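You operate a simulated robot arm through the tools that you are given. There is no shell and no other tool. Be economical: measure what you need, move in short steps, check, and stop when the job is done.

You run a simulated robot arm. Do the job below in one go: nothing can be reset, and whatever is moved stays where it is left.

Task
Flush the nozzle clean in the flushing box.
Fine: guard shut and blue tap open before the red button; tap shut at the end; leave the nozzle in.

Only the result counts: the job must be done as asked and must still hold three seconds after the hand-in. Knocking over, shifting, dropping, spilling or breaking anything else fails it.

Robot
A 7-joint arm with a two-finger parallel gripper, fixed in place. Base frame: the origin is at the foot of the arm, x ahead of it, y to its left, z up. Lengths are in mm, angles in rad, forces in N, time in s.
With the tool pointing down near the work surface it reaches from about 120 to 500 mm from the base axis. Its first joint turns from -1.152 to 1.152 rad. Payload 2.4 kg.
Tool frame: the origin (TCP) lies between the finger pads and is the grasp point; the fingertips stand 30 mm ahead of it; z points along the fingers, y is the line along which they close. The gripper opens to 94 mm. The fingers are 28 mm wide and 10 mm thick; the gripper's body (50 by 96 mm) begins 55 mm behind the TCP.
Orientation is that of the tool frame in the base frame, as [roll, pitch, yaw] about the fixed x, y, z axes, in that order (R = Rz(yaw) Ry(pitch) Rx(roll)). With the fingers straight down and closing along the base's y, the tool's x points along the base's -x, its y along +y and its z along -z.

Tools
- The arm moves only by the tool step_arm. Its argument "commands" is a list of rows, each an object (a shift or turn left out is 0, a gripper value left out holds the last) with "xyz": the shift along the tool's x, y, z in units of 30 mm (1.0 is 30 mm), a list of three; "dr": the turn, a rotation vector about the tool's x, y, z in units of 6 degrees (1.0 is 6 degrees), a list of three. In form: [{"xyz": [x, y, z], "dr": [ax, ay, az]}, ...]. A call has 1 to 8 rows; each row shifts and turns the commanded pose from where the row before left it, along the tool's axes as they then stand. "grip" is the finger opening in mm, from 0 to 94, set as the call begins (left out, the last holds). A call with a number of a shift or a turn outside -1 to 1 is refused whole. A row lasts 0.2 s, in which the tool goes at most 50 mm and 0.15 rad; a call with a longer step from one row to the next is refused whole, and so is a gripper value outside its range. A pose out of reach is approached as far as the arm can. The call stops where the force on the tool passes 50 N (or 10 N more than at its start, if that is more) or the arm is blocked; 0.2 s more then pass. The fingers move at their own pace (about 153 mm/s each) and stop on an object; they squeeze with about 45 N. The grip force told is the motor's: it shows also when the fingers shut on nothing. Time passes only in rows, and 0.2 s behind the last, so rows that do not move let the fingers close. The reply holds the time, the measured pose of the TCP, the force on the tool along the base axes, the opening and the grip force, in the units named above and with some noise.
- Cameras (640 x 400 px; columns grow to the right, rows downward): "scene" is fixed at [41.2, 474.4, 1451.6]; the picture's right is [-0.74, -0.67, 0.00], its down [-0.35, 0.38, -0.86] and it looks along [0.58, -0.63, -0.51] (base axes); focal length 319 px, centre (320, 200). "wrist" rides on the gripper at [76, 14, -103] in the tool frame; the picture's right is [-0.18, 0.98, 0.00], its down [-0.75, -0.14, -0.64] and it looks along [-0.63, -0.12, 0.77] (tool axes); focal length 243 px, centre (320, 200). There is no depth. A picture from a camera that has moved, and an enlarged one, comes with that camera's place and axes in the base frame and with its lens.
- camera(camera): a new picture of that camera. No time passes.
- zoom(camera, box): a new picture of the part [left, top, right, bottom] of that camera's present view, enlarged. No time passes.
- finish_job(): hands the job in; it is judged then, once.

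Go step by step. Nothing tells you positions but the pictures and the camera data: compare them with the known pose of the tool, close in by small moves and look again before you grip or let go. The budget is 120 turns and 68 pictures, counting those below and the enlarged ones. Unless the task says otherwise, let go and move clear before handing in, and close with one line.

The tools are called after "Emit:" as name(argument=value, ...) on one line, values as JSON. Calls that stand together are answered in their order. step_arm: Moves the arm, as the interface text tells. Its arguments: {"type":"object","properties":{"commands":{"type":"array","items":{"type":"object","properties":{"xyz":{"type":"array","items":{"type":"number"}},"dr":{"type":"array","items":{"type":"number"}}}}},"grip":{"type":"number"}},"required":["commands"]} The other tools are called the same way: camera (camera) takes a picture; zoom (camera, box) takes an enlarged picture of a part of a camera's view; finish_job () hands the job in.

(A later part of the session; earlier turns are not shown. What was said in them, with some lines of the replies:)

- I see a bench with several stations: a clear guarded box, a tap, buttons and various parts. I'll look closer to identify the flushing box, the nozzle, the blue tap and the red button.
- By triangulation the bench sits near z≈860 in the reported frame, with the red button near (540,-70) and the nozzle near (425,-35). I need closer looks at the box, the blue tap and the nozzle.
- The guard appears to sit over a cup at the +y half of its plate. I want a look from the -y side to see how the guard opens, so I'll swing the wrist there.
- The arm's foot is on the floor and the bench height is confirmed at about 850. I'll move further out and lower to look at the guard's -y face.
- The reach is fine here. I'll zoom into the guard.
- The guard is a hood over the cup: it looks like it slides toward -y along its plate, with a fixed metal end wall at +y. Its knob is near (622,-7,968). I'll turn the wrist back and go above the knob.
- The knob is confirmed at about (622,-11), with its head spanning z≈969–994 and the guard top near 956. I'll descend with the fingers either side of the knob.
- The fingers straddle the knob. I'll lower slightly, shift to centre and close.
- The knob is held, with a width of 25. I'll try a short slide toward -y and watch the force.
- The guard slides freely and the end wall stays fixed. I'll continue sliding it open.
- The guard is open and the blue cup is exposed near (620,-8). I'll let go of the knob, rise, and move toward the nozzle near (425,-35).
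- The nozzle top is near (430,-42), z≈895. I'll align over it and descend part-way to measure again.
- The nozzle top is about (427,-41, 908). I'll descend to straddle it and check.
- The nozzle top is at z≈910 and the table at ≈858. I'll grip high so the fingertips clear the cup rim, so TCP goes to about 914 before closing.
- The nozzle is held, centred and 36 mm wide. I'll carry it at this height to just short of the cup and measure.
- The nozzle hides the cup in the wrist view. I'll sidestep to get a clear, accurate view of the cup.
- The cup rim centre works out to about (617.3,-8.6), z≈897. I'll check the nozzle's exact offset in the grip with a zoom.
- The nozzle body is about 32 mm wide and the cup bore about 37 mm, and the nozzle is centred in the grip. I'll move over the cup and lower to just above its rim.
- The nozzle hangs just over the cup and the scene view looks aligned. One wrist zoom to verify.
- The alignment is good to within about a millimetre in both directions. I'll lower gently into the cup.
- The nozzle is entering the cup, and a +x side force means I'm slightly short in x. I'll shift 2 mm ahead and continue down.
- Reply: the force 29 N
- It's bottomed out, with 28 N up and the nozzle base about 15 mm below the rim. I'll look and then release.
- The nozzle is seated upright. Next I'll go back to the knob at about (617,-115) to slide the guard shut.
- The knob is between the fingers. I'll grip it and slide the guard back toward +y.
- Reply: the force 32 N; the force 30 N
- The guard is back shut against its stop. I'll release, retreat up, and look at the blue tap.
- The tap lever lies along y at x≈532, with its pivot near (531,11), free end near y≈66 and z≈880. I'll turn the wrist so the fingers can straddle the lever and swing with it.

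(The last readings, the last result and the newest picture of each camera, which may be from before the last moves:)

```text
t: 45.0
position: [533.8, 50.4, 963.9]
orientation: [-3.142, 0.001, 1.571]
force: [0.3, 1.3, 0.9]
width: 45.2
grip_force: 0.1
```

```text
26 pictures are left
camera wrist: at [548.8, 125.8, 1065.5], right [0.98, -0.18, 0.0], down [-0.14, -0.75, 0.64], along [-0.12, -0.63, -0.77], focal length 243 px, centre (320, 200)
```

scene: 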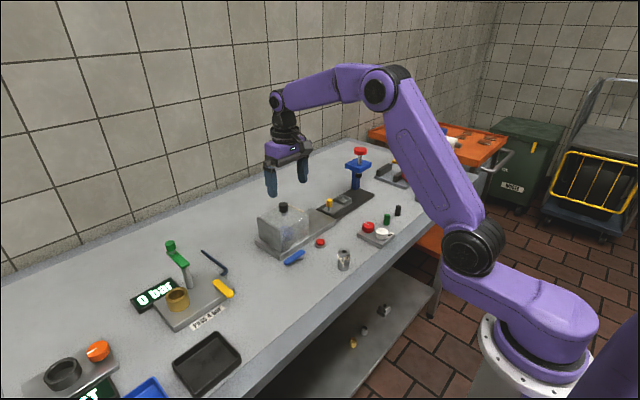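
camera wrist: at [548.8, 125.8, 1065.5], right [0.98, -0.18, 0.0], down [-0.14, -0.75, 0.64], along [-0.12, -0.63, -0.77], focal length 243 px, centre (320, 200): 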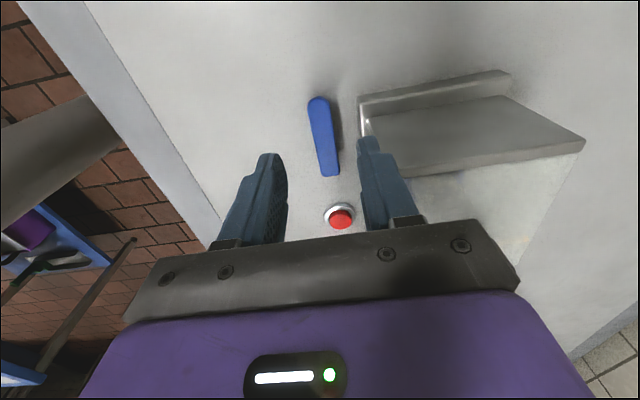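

The lever centreline is at x≈537, spanning y≈3–73. I'll centre over its free half and lower the fingers around it.

Emit:
step_arm(commands=[{"xyz": [0.15, 0.1, 0.5]}, {"xyz": [0, 0, 0.6]}, {"xyz": [0, 0, 0.6]}, {"xyz": [0, 0, 0.4]}, {}], grip=38)

Emit:
camera(camera="wrist")

Emit:
zoom(camera="scene", box=[245, 190, 345, 275])

```text
t: 46.2
position: [536.0, 53.2, 901.7]
orientation: [-3.139, 0.0, 1.571]
force: [-3.1, 0.8, -2.1]
width: 36.5
grip_force: 0.0
```

```text
25 pictures are left
camera wrist: at [551.2, 129.4, 1003.5], right [0.98, -0.18, 0.0], down [-0.14, -0.75, 0.64], along [-0.12, -0.63, -0.77], focal length 243 px, centre (320, 200)
```

wrist: 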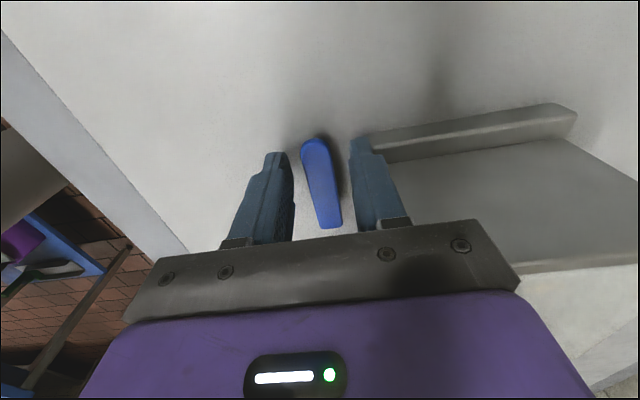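

```text
4.71 times, centred on (295, 232) of scene
camera zoom: at [41.2, 474.4, 1451.5], right [-0.74, -0.67, 0.0], down [-0.35, 0.38, -0.86], along [0.58, -0.63, -0.51], focal length 1499 px, centre (438, 47)
```

zoom: 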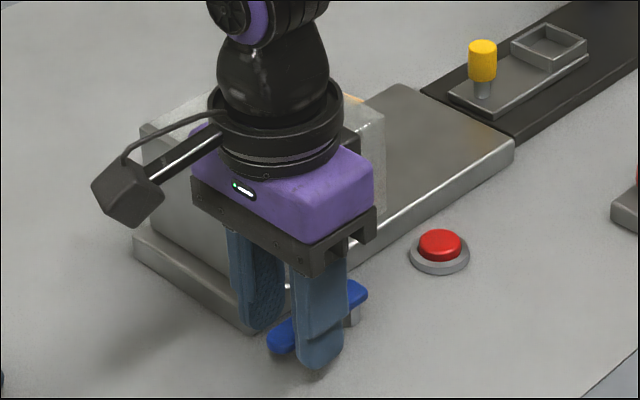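

The fingers straddle the lever, and I'll narrow them a bit to come off the plate. Then I'll try swinging the lever's free end toward -x about the pivot.

Emit:
step_arm(commands=[{}], grip=26)

Emit:
step_arm(commands=[{"xyz": [-0.007, -0.139, 0], "dr": [0, 0, -1]}, {"xyz": [-0.007, -0.139, 0], "dr": [0, 0, -1]}, {"xyz": [-0.007, -0.139, 0], "dr": [0, 0, -1]}, {}])

Emit:
camera(camera="wrist")

```text
t: 46.6
position: [537.9, 53.5, 902.1]
orientation: [3.14, -0.001, 1.572]
force: [0.6, -0.9, 1.0]
width: 25.9
grip_force: 0.0
```

```text
t: 47.6
position: [525.1, 53.1, 903.0]
orientation: [3.141, 0.001, 1.888]
force: [-0.1, 0.6, 0.4]
width: 26.2
grip_force: 0.7
```

```text
23 pictures are left
camera wrist: at [514.7, 129.8, 1004.0], right [0.99, 0.13, 0.0], down [0.1, -0.76, 0.64], along [0.08, -0.64, -0.77], focal length 243 px, centre (320, 200)
```

wrist: 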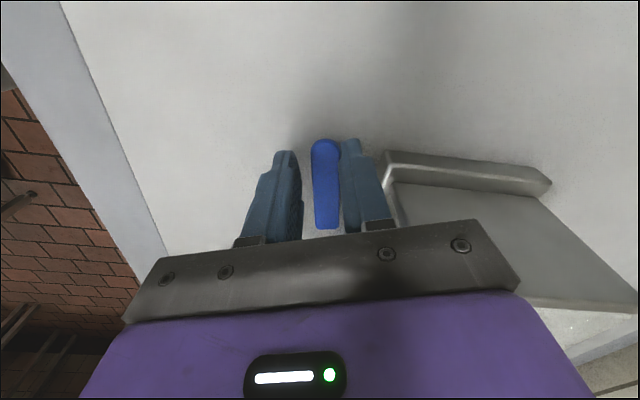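

The lever moves freely with the fingers in this direction. I'll continue the swing.

Emit:
step_arm(commands=[{"xyz": [-0.007, -0.139, 0], "dr": [0, 0, -1]}, {"xyz": [-0.007, -0.139, 0], "dr": [0, 0, -1]}, {"xyz": [-0.007, -0.139, 0], "dr": [0, 0, -1]}, {"xyz": [-0.007, -0.139, 0], "dr": [0, 0, -1]}, {"xyz": [-0.007, -0.139, 0], "dr": [0, 0, -1]}, {"xyz": [-0.007, -0.139, 0], "dr": [0, 0, -1]}, {}])

Emit:
camera(camera="wrist")

```text
t: 49.2
position: [503.6, 37.7, 903.0]
orientation: [-3.14, -0.001, 2.515]
force: [-0.2, 0.8, 0.3]
width: 26.7
grip_force: 0.8
```

```text
22 pictures are left
camera wrist: at [451.1, 93.7, 1004.8], right [0.73, 0.69, 0.0], down [0.53, -0.56, 0.64], along [0.44, -0.47, -0.77], focal length 243 px, centre (320, 200)
```

wrist: 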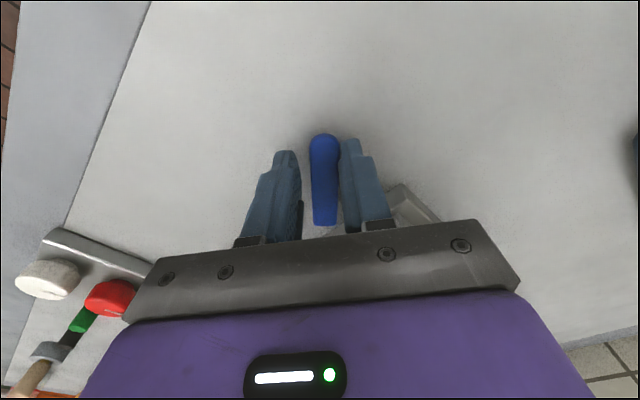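

Tracking well at about 54°. I'll continue the rest of the way to 90° and a bit beyond to find the stop.

Emit:
step_arm(commands=[{"xyz": [-0.007, -0.139, 0], "dr": [0, 0, -1]}, {"xyz": [-0.007, -0.139, 0], "dr": [0, 0, -1]}, {"xyz": [-0.007, -0.139, 0], "dr": [0, 0, -1]}, {"xyz": [-0.007, -0.139, 0], "dr": [0, 0, -1]}, {"xyz": [-0.007, -0.139, 0], "dr": [0, 0, -1]}, {"xyz": [-0.007, -0.139, 0], "dr": [0, 0, -1]}, {}])

Emit:
camera(camera="wrist")

Emit:
zoom(camera="scene", box=[245, 190, 345, 275])

```text
t: 50.8
position: [495.3, 12.8, 902.2]
orientation: [-3.141, -0.001, -3.14]
force: [-0.2, 1.1, 0.0]
width: 26.2
grip_force: 0.2
```

```text
21 pictures are left
camera wrist: at [420.7, 27.5, 1004.4], right [0.18, 0.98, 0.0], down [0.75, -0.14, 0.64], along [0.63, -0.12, -0.77], focal length 243 px, centre (320, 200)
```

wrist: 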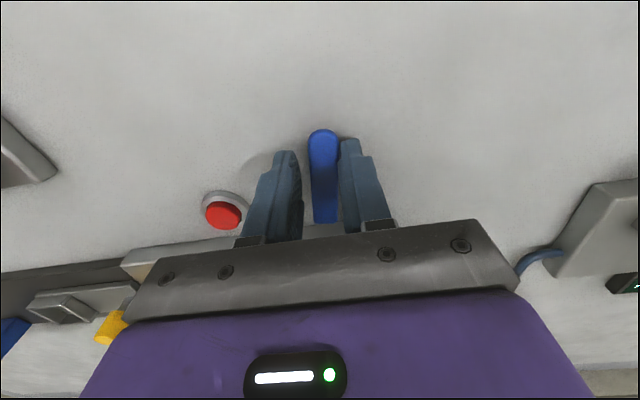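

```text
4.71 times, centred on (295, 232) of scene
camera zoom: at [41.2, 474.4, 1451.5], right [-0.74, -0.67, 0.0], down [-0.35, 0.38, -0.86], along [0.58, -0.63, -0.51], focal length 1499 px, centre (438, 47)
```

zoom: 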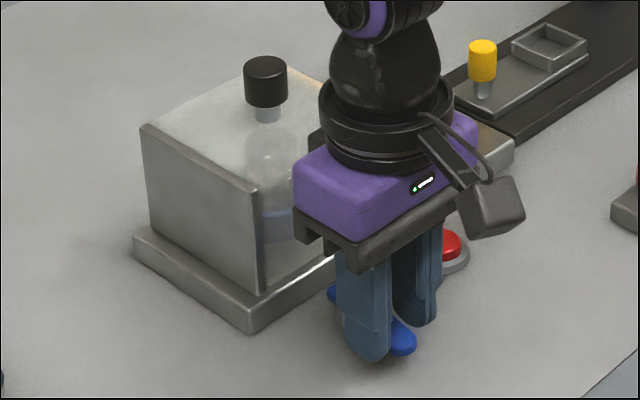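

The lever is at about 85–90°, pointing -x. I'll nudge a little more to feel for the end stop.

Emit:
step_arm(commands=[{"xyz": [-0.007, -0.139, 0], "dr": [0, 0, -0.5]}, {"xyz": [-0.007, -0.1, 0], "dr": [0, 0, 0]}, {}])

Emit:
zoom(camera="wrist", box=[200, 100, 440, 250])

```text
t: 51.6
position: [496.3, 7.0, 904.1]
orientation: [3.14, 0.001, -3.089]
force: [-0.7, 1.6, 1.0]
width: 26.8
grip_force: 1.2
```

```text
2.67 times, centred on (320, 175) of wrist
camera zoom: at [421.0, 16.4, 1005.1], right [0.13, 0.99, 0.0], down [0.76, -0.1, 0.64], along [0.64, -0.09, -0.77], focal length 647 px, centre (320, 267)
```

zoom: 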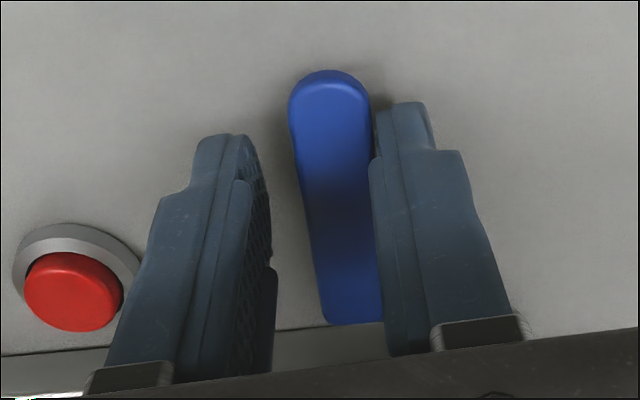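

The lever is at about 88° with no stop yet. I'll nudge a few mm more.

Emit:
step_arm(commands=[{"xyz": [0, -0.1, 0]}, {"xyz": [0, -0.1, 0]}, {}])

Emit:
zoom(camera="wrist", box=[200, 100, 440, 250])

```text
t: 52.4
position: [496.6, 2.5, 904.3]
orientation: [-3.141, -0.002, -3.088]
force: [-1.9, 14.0, 6.4]
width: 34.9
grip_force: 7.1
```

```text
2.67 times, centred on (320, 175) of wrist
camera zoom: at [421.2, 11.9, 1005.1], right [0.13, 0.99, 0.0], down [0.76, -0.1, 0.64], along [0.64, -0.08, -0.77], focal length 647 px, centre (320, 267)
```

zoom: 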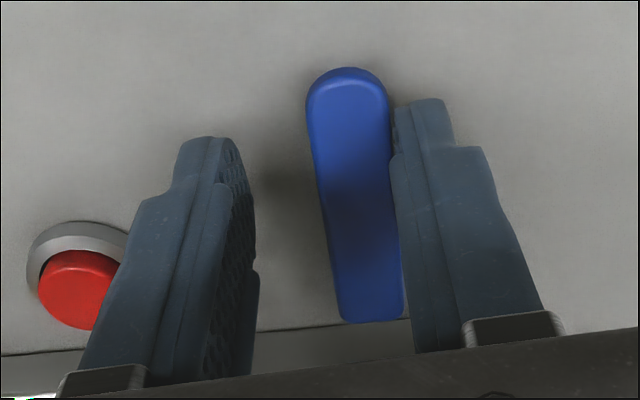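

The stop is felt at 14 N, so the tap is fully open. I'll back off, rise, close the fingers and position for the red button.

Emit:
step_arm(commands=[{"xyz": [0, 0.2, 0]}, {"xyz": [0, 0, -0.8], "dr": [0, 0, 0.5]}, {"xyz": [0, 0, -0.9]}, {"xyz": [-0.3, -0.9, -0.3]}, {"xyz": [-0.4, -0.9, 0]}, {"xyz": [-0.2, -0.5, 0]}, {}], grip=26)

Emit:
step_arm(commands=[{}, {}], grip=0)

Emit:
camera(camera="wrist")

Emit:
zoom(camera="scene", box=[245, 190, 345, 275])

```text
t: 54.0
position: [523.2, -62.8, 962.3]
orientation: [-3.141, 0.0, -3.141]
force: [0.1, 0.1, -0.9]
width: 25.9
grip_force: 0.1
```

```text
t: 54.6
position: [522.1, -61.7, 963.0]
orientation: [3.14, 0.0, 3.14]
force: [-0.7, -0.4, -0.4]
width: 0.2
grip_force: 33.2
```

```text
17 pictures are left
camera wrist: at [447.3, -47.2, 1063.8], right [0.18, 0.98, 0.0], down [0.75, -0.14, 0.64], along [0.63, -0.12, -0.77], focal length 243 px, centre (320, 200)
```

wrist: 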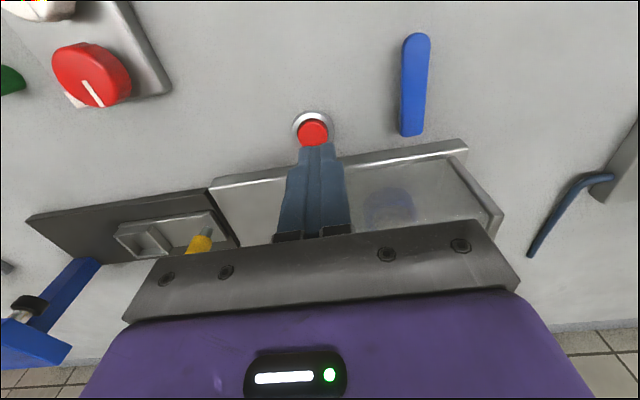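

```text
4.71 times, centred on (295, 232) of scene
camera zoom: at [41.2, 474.4, 1451.6], right [-0.74, -0.67, 0.0], down [-0.35, 0.38, -0.86], along [0.58, -0.63, -0.51], focal length 1499 px, centre (438, 47)
```

zoom: 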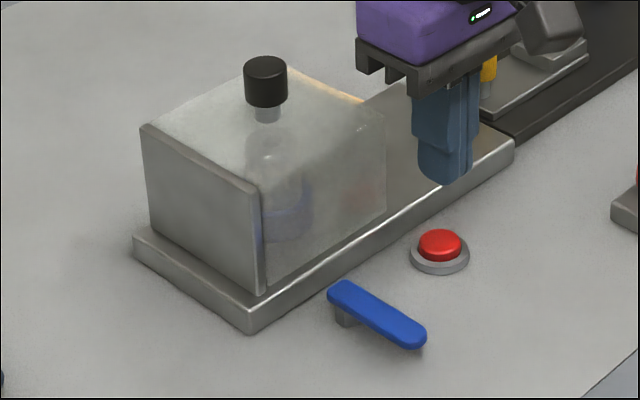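

The tap lever is open, pointing -x, and the guard is shut. The button is about (531,-68) with its top near 876, so I'll move over it and lower.

Emit:
step_arm(commands=[{"xyz": [-0.3, -0.2, 0.5]}, {"xyz": [0, 0, 0.6]}, {"xyz": [0, 0, 0.5]}, {}])

Emit:
zoom(camera="wrist", box=[250, 100, 390, 220])

Emit:
zoom(camera="scene", box=[285, 205, 355, 265])

```text
t: 55.6
position: [533.2, -67.8, 914.0]
orientation: [-3.141, -0.001, -3.141]
force: [-0.4, 0.9, -0.2]
width: 0.4
grip_force: 32.9
```

```text
3.33 times, centred on (320, 160) of wrist
camera zoom: at [456.8, -54.0, 1016.0], right [0.18, 0.98, 0.0], down [0.75, -0.14, 0.64], along [0.63, -0.12, -0.77], focal length 809 px, centre (320, 333)
```

zoom: 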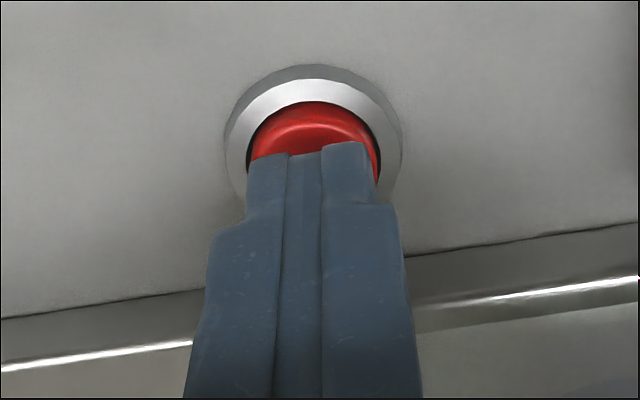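

```text
6.67 times, centred on (320, 235) of scene
camera zoom: at [41.2, 474.4, 1451.6], right [-0.74, -0.67, 0.0], down [-0.35, 0.38, -0.86], along [0.58, -0.63, -0.51], focal length 2124 px, centre (320, -33)
```

zoom: 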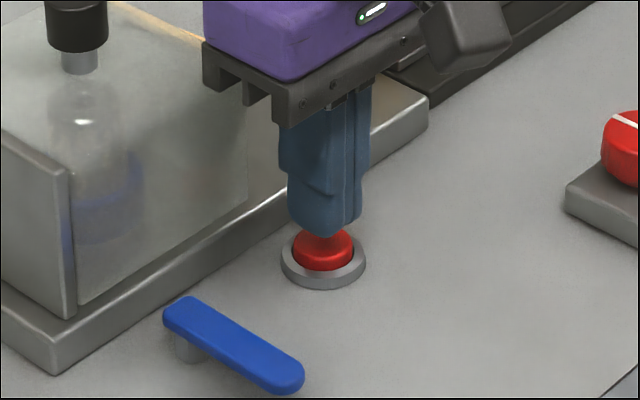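

The fingertips are just above the button. I'll shift 3 mm back in x and press gently.

Emit:
step_arm(commands=[{"xyz": [0.1, -0.02, 0.1]}, {"xyz": [0, 0, 0.1]}, {}])

Emit:
step_arm(commands=[{"xyz": [0, 0, 0.1]}, {}])

```text
t: 56.4
position: [530.9, -67.5, 908.8]
orientation: [3.14, 0.0, -3.141]
force: [0.2, 0.5, -0.3]
width: 0.1
grip_force: 32.9
```

```text
t: 57.0
position: [529.7, -68.6, 905.4]
orientation: [3.141, 0.0, 3.139]
force: [-0.6, 1.0, 0.0]
width: 0.2
grip_force: 32.9
```

Emit:
step_arm(commands=[{"xyz": [0, 0, 0.1]}, {}])

Emit:
step_arm(commands=[{"xyz": [0, 0, 0.1]}, {}])

Emit:
zoom(camera="scene", box=[265, 190, 355, 265])

```text
t: 57.6
position: [529.6, -68.7, 904.0]
orientation: [3.141, 0.0, 3.142]
force: [0.2, 0.7, -0.2]
width: 0.0
grip_force: 32.9
```

```text
t: 58.2
position: [529.5, -68.3, 899.8]
orientation: [-3.141, 0.002, 3.141]
force: [0.5, 0.7, 0.7]
width: 0.0
grip_force: 33.2
```

```text
5.33 times, centred on (310, 228) of scene
camera zoom: at [41.2, 474.4, 1451.5], right [-0.74, -0.67, 0.0], down [-0.35, 0.38, -0.86], along [0.58, -0.63, -0.51], focal length 1699 px, centre (373, 53)
```

zoom: 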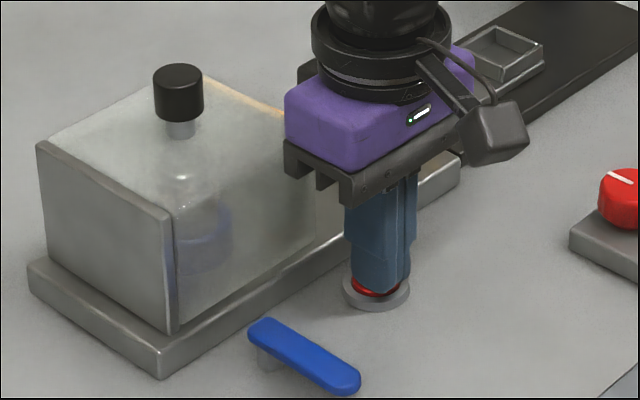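

I haven't felt contact yet, and it looks just touching. I'll continue.

Emit:
step_arm(commands=[{"xyz": [0, 0, 0.1]}, {}])

Emit:
step_arm(commands=[{"xyz": [0, 0, 0.1]}, {}])

```text
t: 58.8
position: [530.5, -68.6, 896.5]
orientation: [-3.14, -0.001, 3.14]
force: [-3.0, 2.8, 11.3]
width: 0.0
grip_force: 33.2
```

```text
t: 59.4
position: [529.4, -69.2, 894.0]
orientation: [3.14, 0.001, -3.141]
force: [-11.8, 3.5, 38.0]
width: 0.0
grip_force: 33.0
```

There's contact with 38 N down, so the button is pressed. I'll hold for a second and look at the box.

Emit:
step_arm(commands=[{}, {}, {}, {}, {}])

Emit:
zoom(camera="scene", box=[245, 190, 345, 275])

```text
t: 60.6
position: [530.2, -68.5, 894.7]
orientation: [-3.141, 0.002, -3.141]
force: [-11.2, 5.2, 40.2]
width: 0.0
grip_force: 32.6
```

```text
4.71 times, centred on (295, 232) of scene
camera zoom: at [40.2, 474.6, 1451.5], right [-0.74, -0.67, 0.0], down [-0.34, 0.38, -0.86], along [0.58, -0.63, -0.51], focal length 1499 px, centre (438, 47)
```

zoom: 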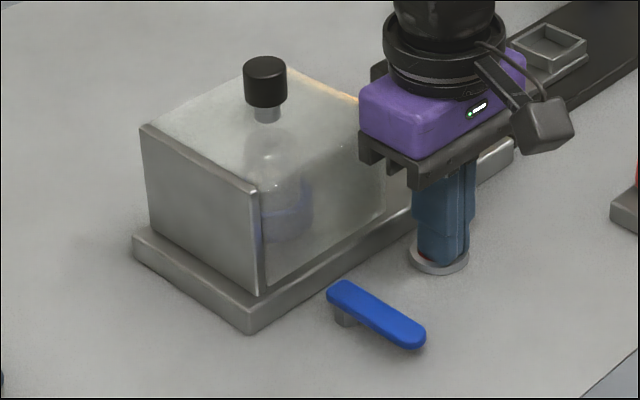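

I'll release the button and inspect the nozzle through the guard.

Emit:
step_arm(commands=[{"xyz": [0, 0, -0.3]}, {"xyz": [0, 0, -0.9]}, {"xyz": [0, 0, -0.9]}, {}, {}])

Emit:
zoom(camera="scene", box=[265, 200, 335, 260])

```text
t: 61.8
position: [528.8, -68.9, 955.8]
orientation: [-3.141, 0.0, 3.14]
force: [0.3, -0.7, -0.5]
width: 0.0
grip_force: 32.7
```

```text
6.67 times, centred on (300, 230) of scene
camera zoom: at [41.2, 474.4, 1451.6], right [-0.74, -0.67, 0.0], down [-0.35, 0.38, -0.86], along [0.58, -0.63, -0.51], focal length 2124 px, centre (453, 0)
```

zoom: 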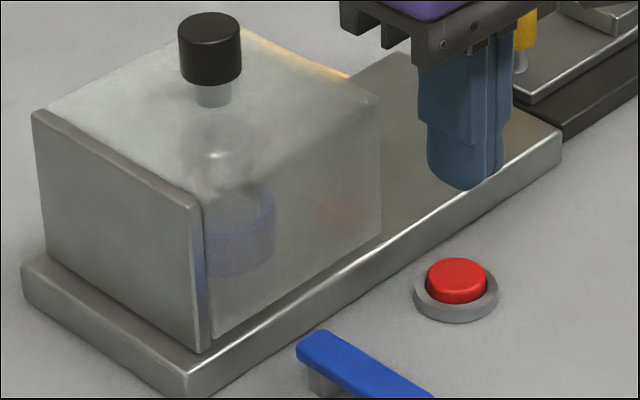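

I can't tell from this angle whether the dirt is gone. I'll zoom the wrist camera on the nozzle through the guard.

Emit:
zoom(camera="wrist", box=[340, 150, 440, 230])

```text
5.00 times, centred on (390, 190) of wrist
camera zoom: at [453.7, -54.9, 1059.4], right [0.18, 0.98, 0.0], down [0.75, -0.14, 0.64], along [0.63, -0.12, -0.77], focal length 1213 px, centre (-30, 250)
```

zoom: 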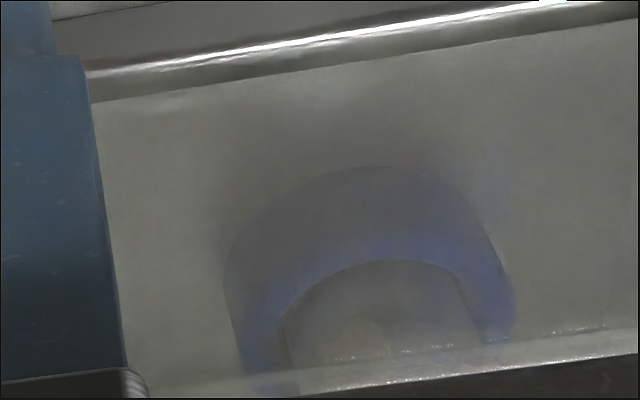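

Still unclear. I'll tilt the wrist up to look more squarely through the front of the guard.

Emit:
step_arm(commands=[{"xyz": [0.7, 0, -0.5]}, {"dr": [0, -1, 0]}, {"dr": [0, -1, 0]}, {"dr": [0, -1, 0]}, {"dr": [0, -1, 0]}, {"dr": [0, -1, 0]}, {}])

Emit:
camera(camera="wrist")

```text
t: 63.4
position: [510.3, -68.7, 972.2]
orientation: [3.141, 0.525, 3.14]
force: [0.5, 0.5, -0.2]
width: 0.0
grip_force: 33.1
```

```text
9 pictures are left
camera wrist: at [391.9, -54.2, 1021.8], right [0.16, 0.98, 0.09], down [0.33, -0.14, 0.93], along [0.93, -0.12, -0.35], focal length 243 px, centre (320, 200)
```

wrist: 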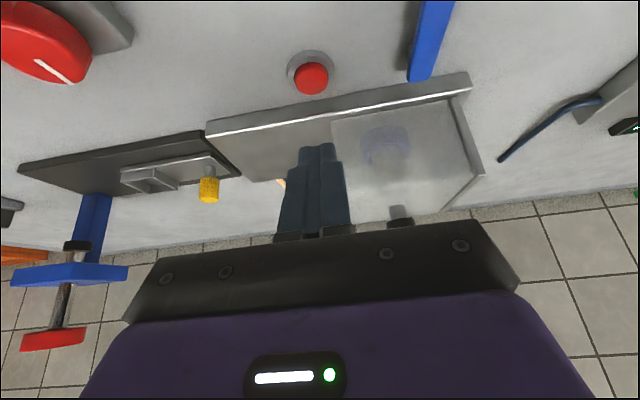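

I have 9 pictures left, so I'll take one zoom on the nozzle here.

Emit:
zoom(camera="wrist", box=[340, 105, 450, 215])

```text
3.64 times, centred on (395, 160) of wrist
camera zoom: at [391.9, -54.2, 1021.8], right [0.16, 0.98, 0.09], down [0.33, -0.14, 0.93], along [0.93, -0.12, -0.35], focal length 882 px, centre (47, 346)
```

zoom: 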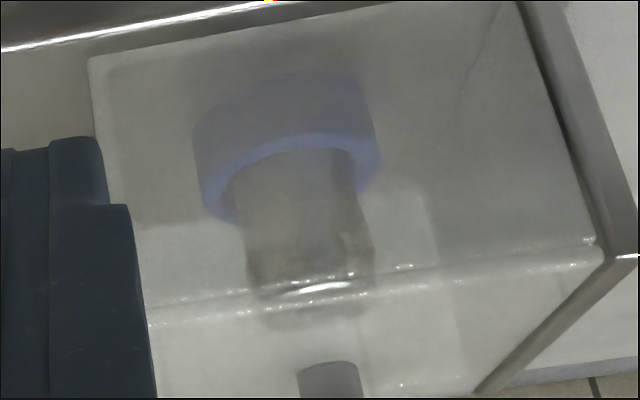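

Through the frosted guard the outline still looks crusted, so the flush may need a longer hold on the button. I'll return over the button and press again, holding for several seconds.

Emit:
step_arm(commands=[{"dr": [0, 1, 0]}, {"dr": [0, 1, 0]}, {"dr": [0, 1, 0]}, {"dr": [0, 1, 0]}, {"dr": [0, 1, 0]}, {"xyz": [-0.7, 0, 0.5]}, {}])

Emit:
step_arm(commands=[{"xyz": [0, 0, 0.8]}, {"xyz": [0, 0, 0.7]}, {"xyz": [0, 0, 0.3]}, {"xyz": [0, 0, 0.1]}, {"xyz": [0, 0, 0.1]}, {}])

Emit:
step_arm(commands=[{"xyz": [0, 0, 0.08]}, {}, {}, {}, {}, {}, {}, {}])

Emit:
step_arm(commands=[{}, {}, {}, {}, {}, {}, {}, {}])

Emit:
step_arm(commands=[{}, {}, {}, {}, {}, {}, {}, {}])

Emit:
zoom(camera="scene", box=[265, 200, 335, 260])

```text
t: 65.0
position: [529.3, -69.0, 956.6]
orientation: [3.141, 0.0, -3.141]
force: [-0.7, 0.1, 0.3]
width: 0.2
grip_force: 32.8
```

```text
t: 66.4
position: [529.3, -68.9, 898.2]
orientation: [3.14, 0.001, -3.141]
force: [-1.0, -2.1, 4.1]
width: 0.0
grip_force: 33.1
```

```text
t: 68.2
position: [529.4, -69.6, 894.9]
orientation: [3.14, 0.002, 3.141]
force: [-9.8, -3.2, 29.2]
width: 0.1
grip_force: 33.6
```

```text
t: 70.0
position: [529.1, -69.5, 893.2]
orientation: [3.142, 0.0, 3.141]
force: [-7.8, -4.1, 30.9]
width: 0.0
grip_force: 33.0
```

```text
t: 71.8
position: [528.9, -68.7, 894.8]
orientation: [3.14, 0.002, 3.141]
force: [-4.1, -3.4, 28.9]
width: 0.0
grip_force: 33.1
```

```text
6.67 times, centred on (300, 230) of scene
camera zoom: at [40.6, 474.3, 1451.6], right [-0.74, -0.67, 0.0], down [-0.34, 0.38, -0.86], along [0.58, -0.63, -0.51], focal length 2124 px, centre (453, 0)
```

zoom: 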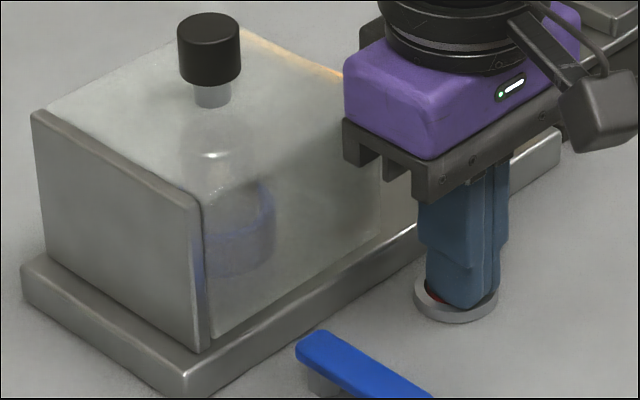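

The button is clearly pressed down inside its ring. I'll release and repeat the same tilted look to compare the nozzle.

Emit:
step_arm(commands=[{"xyz": [0, 0, -0.3]}, {"xyz": [0, 0, -0.9]}, {"xyz": [0, 0, -0.9]}, {"xyz": [0.7, 0, -0.5]}, {"dr": [0, -1, 0]}, {"dr": [0, -1, 0]}, {"dr": [0, -1, 0]}, {"dr": [0, -1, 0]}])

Emit:
step_arm(commands=[{"dr": [0, -1, 0]}, {}])

Emit:
zoom(camera="wrist", box=[350, 105, 430, 185])

```text
t: 73.6
position: [509.2, -69.3, 971.6]
orientation: [3.141, 0.421, 3.141]
force: [0.9, 0.9, -0.7]
width: 0.0
grip_force: 32.5
```

```text
t: 74.2
position: [508.9, -69.6, 972.0]
orientation: [3.141, 0.523, 3.139]
force: [0.8, 0.1, -0.1]
width: 0.0
grip_force: 32.7
```

```text
5.00 times, centred on (390, 145) of wrist
camera zoom: at [392.2, -54.7, 1022.0], right [0.16, 0.98, 0.09], down [0.33, -0.14, 0.93], along [0.93, -0.12, -0.35], focal length 1213 px, centre (-30, 475)
```

zoom: 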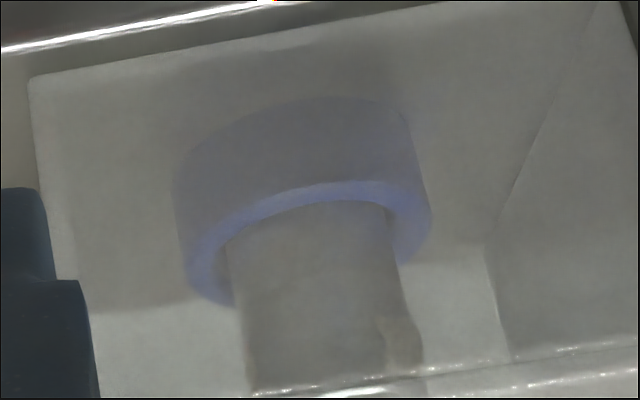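

I can see one pale patch near the nozzle's edge but not the central patches, so this is inconclusive. One tighter zoom on the nozzle body should tell.

Emit:
zoom(camera="wrist", box=[366, 140, 422, 175])

```text
11.43 times, centred on (394, 158) of wrist
camera zoom: at [392.2, -54.7, 1022.0], right [0.16, 0.98, 0.09], down [0.33, -0.14, 0.93], along [0.93, -0.12, -0.35], focal length 2773 px, centre (-526, 686)
```

zoom: 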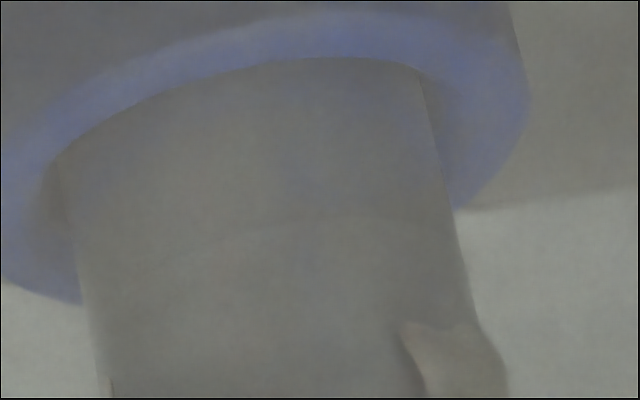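

A crust patch still remains on one side, but patches that used to cross the seam in front are gone, so the flush seems to progress with hold time. I'll go back and hold the button longer.

Emit:
step_arm(commands=[{"dr": [0, 1, 0]}, {"dr": [0, 1, 0]}, {"dr": [0, 1, 0]}, {"dr": [0, 1, 0]}, {"dr": [0, 1, 0]}, {"xyz": [-0.7, 0, 0.5]}, {}])

Emit:
step_arm(commands=[{"xyz": [-0.07, 0.02, 0.8]}, {"xyz": [0, 0, 0.7]}, {"xyz": [0, 0, 0.3]}, {"xyz": [0, 0, 0.1]}, {"xyz": [0, 0, 0.1]}, {}])

Emit:
step_arm(commands=[{"xyz": [0, 0, 0.08]}, {}, {}, {}, {}, {}, {}, {}])

Emit:
step_arm(commands=[{}, {}, {}, {}, {}, {}, {}, {}])

Emit:
step_arm(commands=[{}, {}, {}, {}, {}, {}, {}, {}])

Emit:
step_arm(commands=[{}, {}, {}, {}, {}, {}, {}, {}])

Emit:
step_arm(commands=[{}, {}, {}, {}, {}, {}, {}, {}])

Emit:
step_arm(commands=[{"xyz": [0, 0, -0.3]}, {"xyz": [0, 0, -0.9]}, {"xyz": [0.07, -0.02, -0.9]}, {"xyz": [0.7, 0, -0.5]}, {"dr": [0, -1, 0]}, {"dr": [0, -1, 0]}, {"dr": [0, -1, 0]}, {"dr": [0, -1, 0]}])

Emit:
step_arm(commands=[{"dr": [0, -1, 0]}, {}])

Emit:
zoom(camera="wrist", box=[362, 140, 426, 180])

```text
t: 75.8
position: [530.7, -68.8, 958.1]
orientation: [3.14, 0.0, -3.14]
force: [0.6, 0.1, -0.1]
width: 0.2
grip_force: 33.0
```

```text
t: 77.2
position: [531.2, -68.1, 897.4]
orientation: [-3.142, 0.003, -3.14]
force: [1.1, -0.4, 3.0]
width: 0.0
grip_force: 32.8
```

```text
t: 79.0
position: [531.5, -68.4, 896.2]
orientation: [-3.14, 0.0, -3.141]
force: [-3.2, -3.4, 23.3]
width: 0.2
grip_force: 32.4
```

```text
t: 80.8
position: [532.0, -67.9, 895.3]
orientation: [-3.141, 0.002, 3.141]
force: [-1.1, -4.6, 22.9]
width: 0.0
grip_force: 33.5
```

```text
t: 82.6
position: [531.5, -67.8, 895.9]
orientation: [-3.141, 0.001, 3.141]
force: [0.2, -5.2, 23.7]
width: 0.1
grip_force: 32.5
```

```text
t: 84.4
position: [531.5, -67.4, 894.7]
orientation: [-3.142, 0.002, -3.141]
force: [2.1, -3.9, 24.2]
width: 0.2
grip_force: 32.5
```

```text
t: 86.2
position: [531.1, -67.4, 895.2]
orientation: [-3.14, 0.004, 3.141]
force: [2.7, -3.1, 25.8]
width: 0.2
grip_force: 33.2
```

```text
t: 88.0
position: [508.2, -68.4, 973.3]
orientation: [-3.14, 0.423, 3.141]
force: [-0.7, 0.2, -0.1]
width: 0.0
grip_force: 33.1
```

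```text
t: 88.6
position: [508.9, -68.7, 973.7]
orientation: [-3.141, 0.523, 3.14]
force: [-0.4, 0.4, -0.2]
width: 0.1
grip_force: 33.1
```

```text
10.00 times, centred on (394, 160) of wrist
camera zoom: at [391.8, -54.9, 1023.4], right [0.16, 0.98, 0.09], down [0.33, -0.14, 0.93], along [0.93, -0.12, -0.35], focal length 2426 px, centre (-420, 600)
```

zoom: 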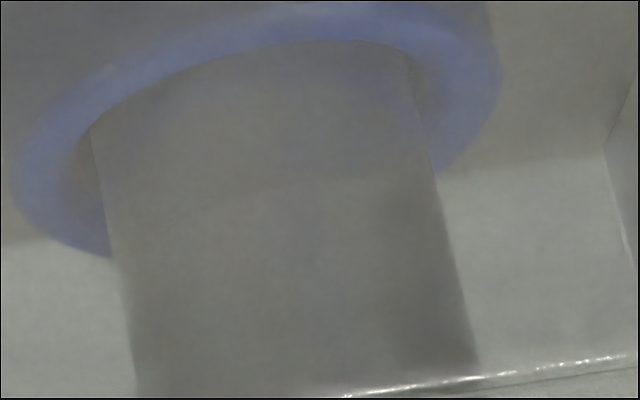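

The patch is gone and the outline is straight, so the flush works with hold time. To be sure of the unseen side I'll give one more hold, then shut the tap.

Emit:
step_arm(commands=[{"dr": [0, 1, 0]}, {"dr": [0, 1, 0]}, {"dr": [0, 1, 0]}, {"dr": [0, 1, 0]}, {"dr": [0, 1, 0]}, {"xyz": [-0.7, 0, 0.5]}, {}])

Emit:
step_arm(commands=[{"xyz": [-0.07, 0.02, 0.8]}, {"xyz": [0, 0, 0.7]}, {"xyz": [0, 0, 0.3]}, {"xyz": [0, 0, 0.1]}, {"xyz": [0, 0, 0.1]}, {}])

Emit:
step_arm(commands=[{"xyz": [0, 0, 0.1]}, {}, {}, {}, {}, {}, {}, {}])

Emit:
step_arm(commands=[{}, {}, {}, {}, {}, {}, {}, {}])

Emit:
step_arm(commands=[{}, {}, {}, {}, {}, {}, {}, {}])

Emit:
step_arm(commands=[{}, {}, {}, {}, {}, {}, {}, {}])

Emit:
step_arm(commands=[{"xyz": [0, 0, -0.3]}, {"xyz": [0, 0, -0.9]}, {"xyz": [0, 0, -0.9]}, {}])

```text
t: 90.2
position: [530.6, -68.4, 957.5]
orientation: [-3.141, -0.001, 3.141]
force: [0.2, -0.5, -0.4]
width: 0.0
grip_force: 33.4
```

```text
t: 91.6
position: [533.6, -68.1, 898.0]
orientation: [3.141, -0.001, -3.141]
force: [-0.1, 0.4, 2.6]
width: 0.0
grip_force: 33.1
```

```text
t: 93.4
position: [532.6, -67.2, 895.6]
orientation: [3.141, 0.0, 3.141]
force: [3.8, 1.1, 19.2]
width: 0.0
grip_force: 32.9
```

```text
t: 95.2
position: [532.7, -68.8, 896.0]
orientation: [3.141, 0.002, 3.141]
force: [7.2, 1.4, 20.9]
width: 0.0
grip_force: 33.0
```

```text
t: 97.0
position: [531.5, -68.2, 894.6]
orientation: [-3.141, 0.002, -3.141]
force: [6.5, 1.1, 20.4]
width: 0.0
grip_force: 33.0
```

```text
t: 98.8
position: [532.0, -67.9, 896.2]
orientation: [-3.14, 0.001, 3.141]
force: [5.6, 1.6, 21.4]
width: 0.1
grip_force: 33.1
```

```text
t: 99.8
position: [531.5, -66.3, 958.0]
orientation: [-3.141, 0.0, 3.141]
force: [-0.1, 0.8, 0.6]
width: 0.0
grip_force: 33.2
```

Next I'll close the tap: move over the lever at about (496,9) with the fingers open and check before straddling it.

Emit:
step_arm(commands=[{"xyz": [0.3, 0.63, 0]}, {"xyz": [0.3, 0.63, 0]}, {"xyz": [0.3, 0.63, 0]}, {"xyz": [0.28, 0.62, 0]}, {"xyz": [0, 0, 0.5]}, {"xyz": [0, 0, 0.5]}, {}], grip=36)

Emit:
camera(camera="wrist")

```text
t: 101.4
position: [496.1, 8.1, 928.1]
orientation: [-3.141, 0.0, -3.141]
force: [-0.2, -1.4, -0.3]
width: 35.8
grip_force: 0.1
```

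```text
3 pictures are left
camera wrist: at [421.1, 21.4, 1030.1], right [0.18, 0.98, 0.0], down [0.75, -0.14, 0.64], along [0.63, -0.12, -0.77], focal length 243 px, centre (320, 200)
```

wrist: 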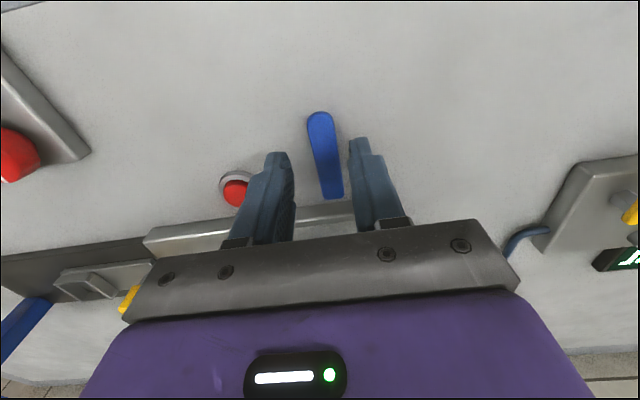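

The lever sits between the fingers. I'll lower and swing it back toward +y.

Emit:
step_arm(commands=[{"xyz": [0, 0.03, 0.45]}, {"xyz": [0, 0, 0.4]}, {}], grip=28)

Emit:
step_arm(commands=[{"xyz": [-0.007, 0.139, 0], "dr": [0, 0, 1]}, {"xyz": [-0.007, 0.139, 0], "dr": [0, 0, 1]}, {"xyz": [-0.007, 0.139, 0], "dr": [0, 0, 1]}, {"xyz": [-0.007, 0.139, 0], "dr": [0, 0, 1]}, {"xyz": [-0.007, 0.139, 0], "dr": [0, 0, 1]}, {"xyz": [-0.007, 0.139, 0], "dr": [0, 0, 1]}, {"xyz": [-0.007, 0.139, 0], "dr": [0, 0, 1]}, {}])

Emit:
step_arm(commands=[{"xyz": [-0.007, 0.139, 0], "dr": [0, 0, 1]}, {"xyz": [-0.007, 0.139, 0], "dr": [0, 0, 1]}, {"xyz": [-0.007, 0.139, 0], "dr": [0, 0, 1]}, {"xyz": [-0.007, 0.139, 0], "dr": [0, 0, 1]}, {"xyz": [-0.007, 0.139, 0], "dr": [0, 0, 1]}, {"xyz": [-0.007, 0.139, 0], "dr": [0, 0, 1]}, {"xyz": [-0.007, 0.139, 0], "dr": [0, 0, 1]}, {}])

```text
t: 102.2
position: [496.3, 8.7, 903.0]
orientation: [3.141, -0.001, -3.141]
force: [-0.6, -0.5, 0.6]
width: 28.2
grip_force: 0.2
```

```text
t: 104.0
position: [507.9, 36.3, 903.1]
orientation: [-3.141, -0.001, 2.407]
force: [-1.6, -0.2, 0.7]
width: 28.9
grip_force: 0.8
```

```text
t: 105.8
position: [532.1, 49.7, 904.7]
orientation: [3.14, 0.001, 1.673]
force: [-1.2, 0.3, 0.2]
width: 28.3
grip_force: 0.5
```

It's almost home. I'll finish the last rotation, narrow the fingers and push to the stop.

Emit:
step_arm(commands=[{"xyz": [-0.007, 0.1, 0], "dr": [0, 0, 1]}, {}], grip=20)

Emit:
step_arm(commands=[{"xyz": [0, 0.1, 0]}, {"xyz": [0, 0.1, 0]}, {}])

```text
t: 106.4
position: [535.9, 48.9, 902.2]
orientation: [3.141, -0.001, 1.569]
force: [-0.7, -0.7, 0.2]
width: 20.4
grip_force: 0.0
```

```text
t: 107.2
position: [539.1, 48.4, 902.4]
orientation: [-3.135, 0.001, 1.569]
force: [-11.2, -0.3, -4.5]
width: 26.2
grip_force: 5.2
```

The stop is reached: -11 N, the same signature as at the open end. I'll back off, rise clear and check.

Emit:
step_arm(commands=[{"xyz": [0, -0.1, 0]}, {"xyz": [0, 0, -0.7]}, {"xyz": [0, 0, -0.9]}, {"xyz": [0, -0.5, -0.9]}, {"xyz": [0.8, -0.8, -0.9]}, {"xyz": [0.8, -0.8, -0.9]}, {"xyz": [0, -0.8, 0]}, {}], grip=28)

Emit:
zoom(camera="scene", box=[240, 180, 370, 275])

```text
t: 109.0
position: [451.4, 98.7, 1031.4]
orientation: [-3.141, 0.0, 1.57]
force: [-0.2, 0.1, -0.2]
width: 27.8
grip_force: 0.1
```

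```text
4.21 times, centred on (305, 228) of scene
camera zoom: at [41.2, 474.4, 1451.6], right [-0.74, -0.67, 0.0], down [-0.35, 0.38, -0.86], along [0.58, -0.63, -0.51], focal length 1342 px, centre (383, 84)
```

zoom: 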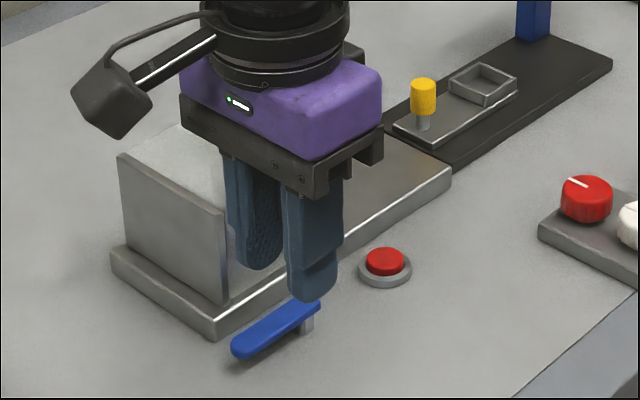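

The tap lever is back to its starting, shut position. I'll move further clear for a final check.

Emit:
step_arm(commands=[{"xyz": [0, -0.9, -0.9]}, {"xyz": [0, -0.9, -0.9]}, {"xyz": [0, -0.9, -0.9]}, {}])

Emit:
zoom(camera="scene", box=[245, 190, 345, 270])

```text
t: 110.0
position: [370.7, 96.8, 1113.0]
orientation: [3.141, -0.002, 1.572]
force: [-0.2, 0.2, -0.8]
width: 27.9
grip_force: 0.1
```

```text
5.00 times, centred on (295, 230) of scene
camera zoom: at [41.2, 474.4, 1451.6], right [-0.74, -0.67, 0.0], down [-0.35, 0.38, -0.86], along [0.58, -0.63, -0.51], focal length 1593 px, centre (445, 50)
```

zoom: 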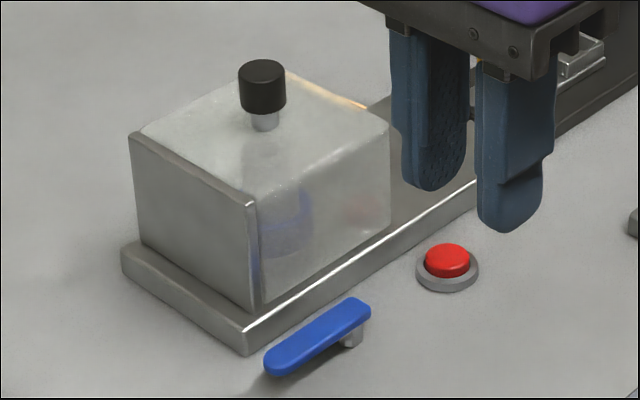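

The guard is shut with the nozzle in its cup, the tap is shut and the arm is clear. I'm handing in.

Emit:
finish_job()

```text
The job is handed in.
```

I seated the nozzle in the flushing box and flushed it with the guard shut and the tap open. Four button presses were needed, and the last patch I could see was gone after the third; the guard blocked my view of the far side. The tap is shut again, the nozzle is still in, and the arm is clear.
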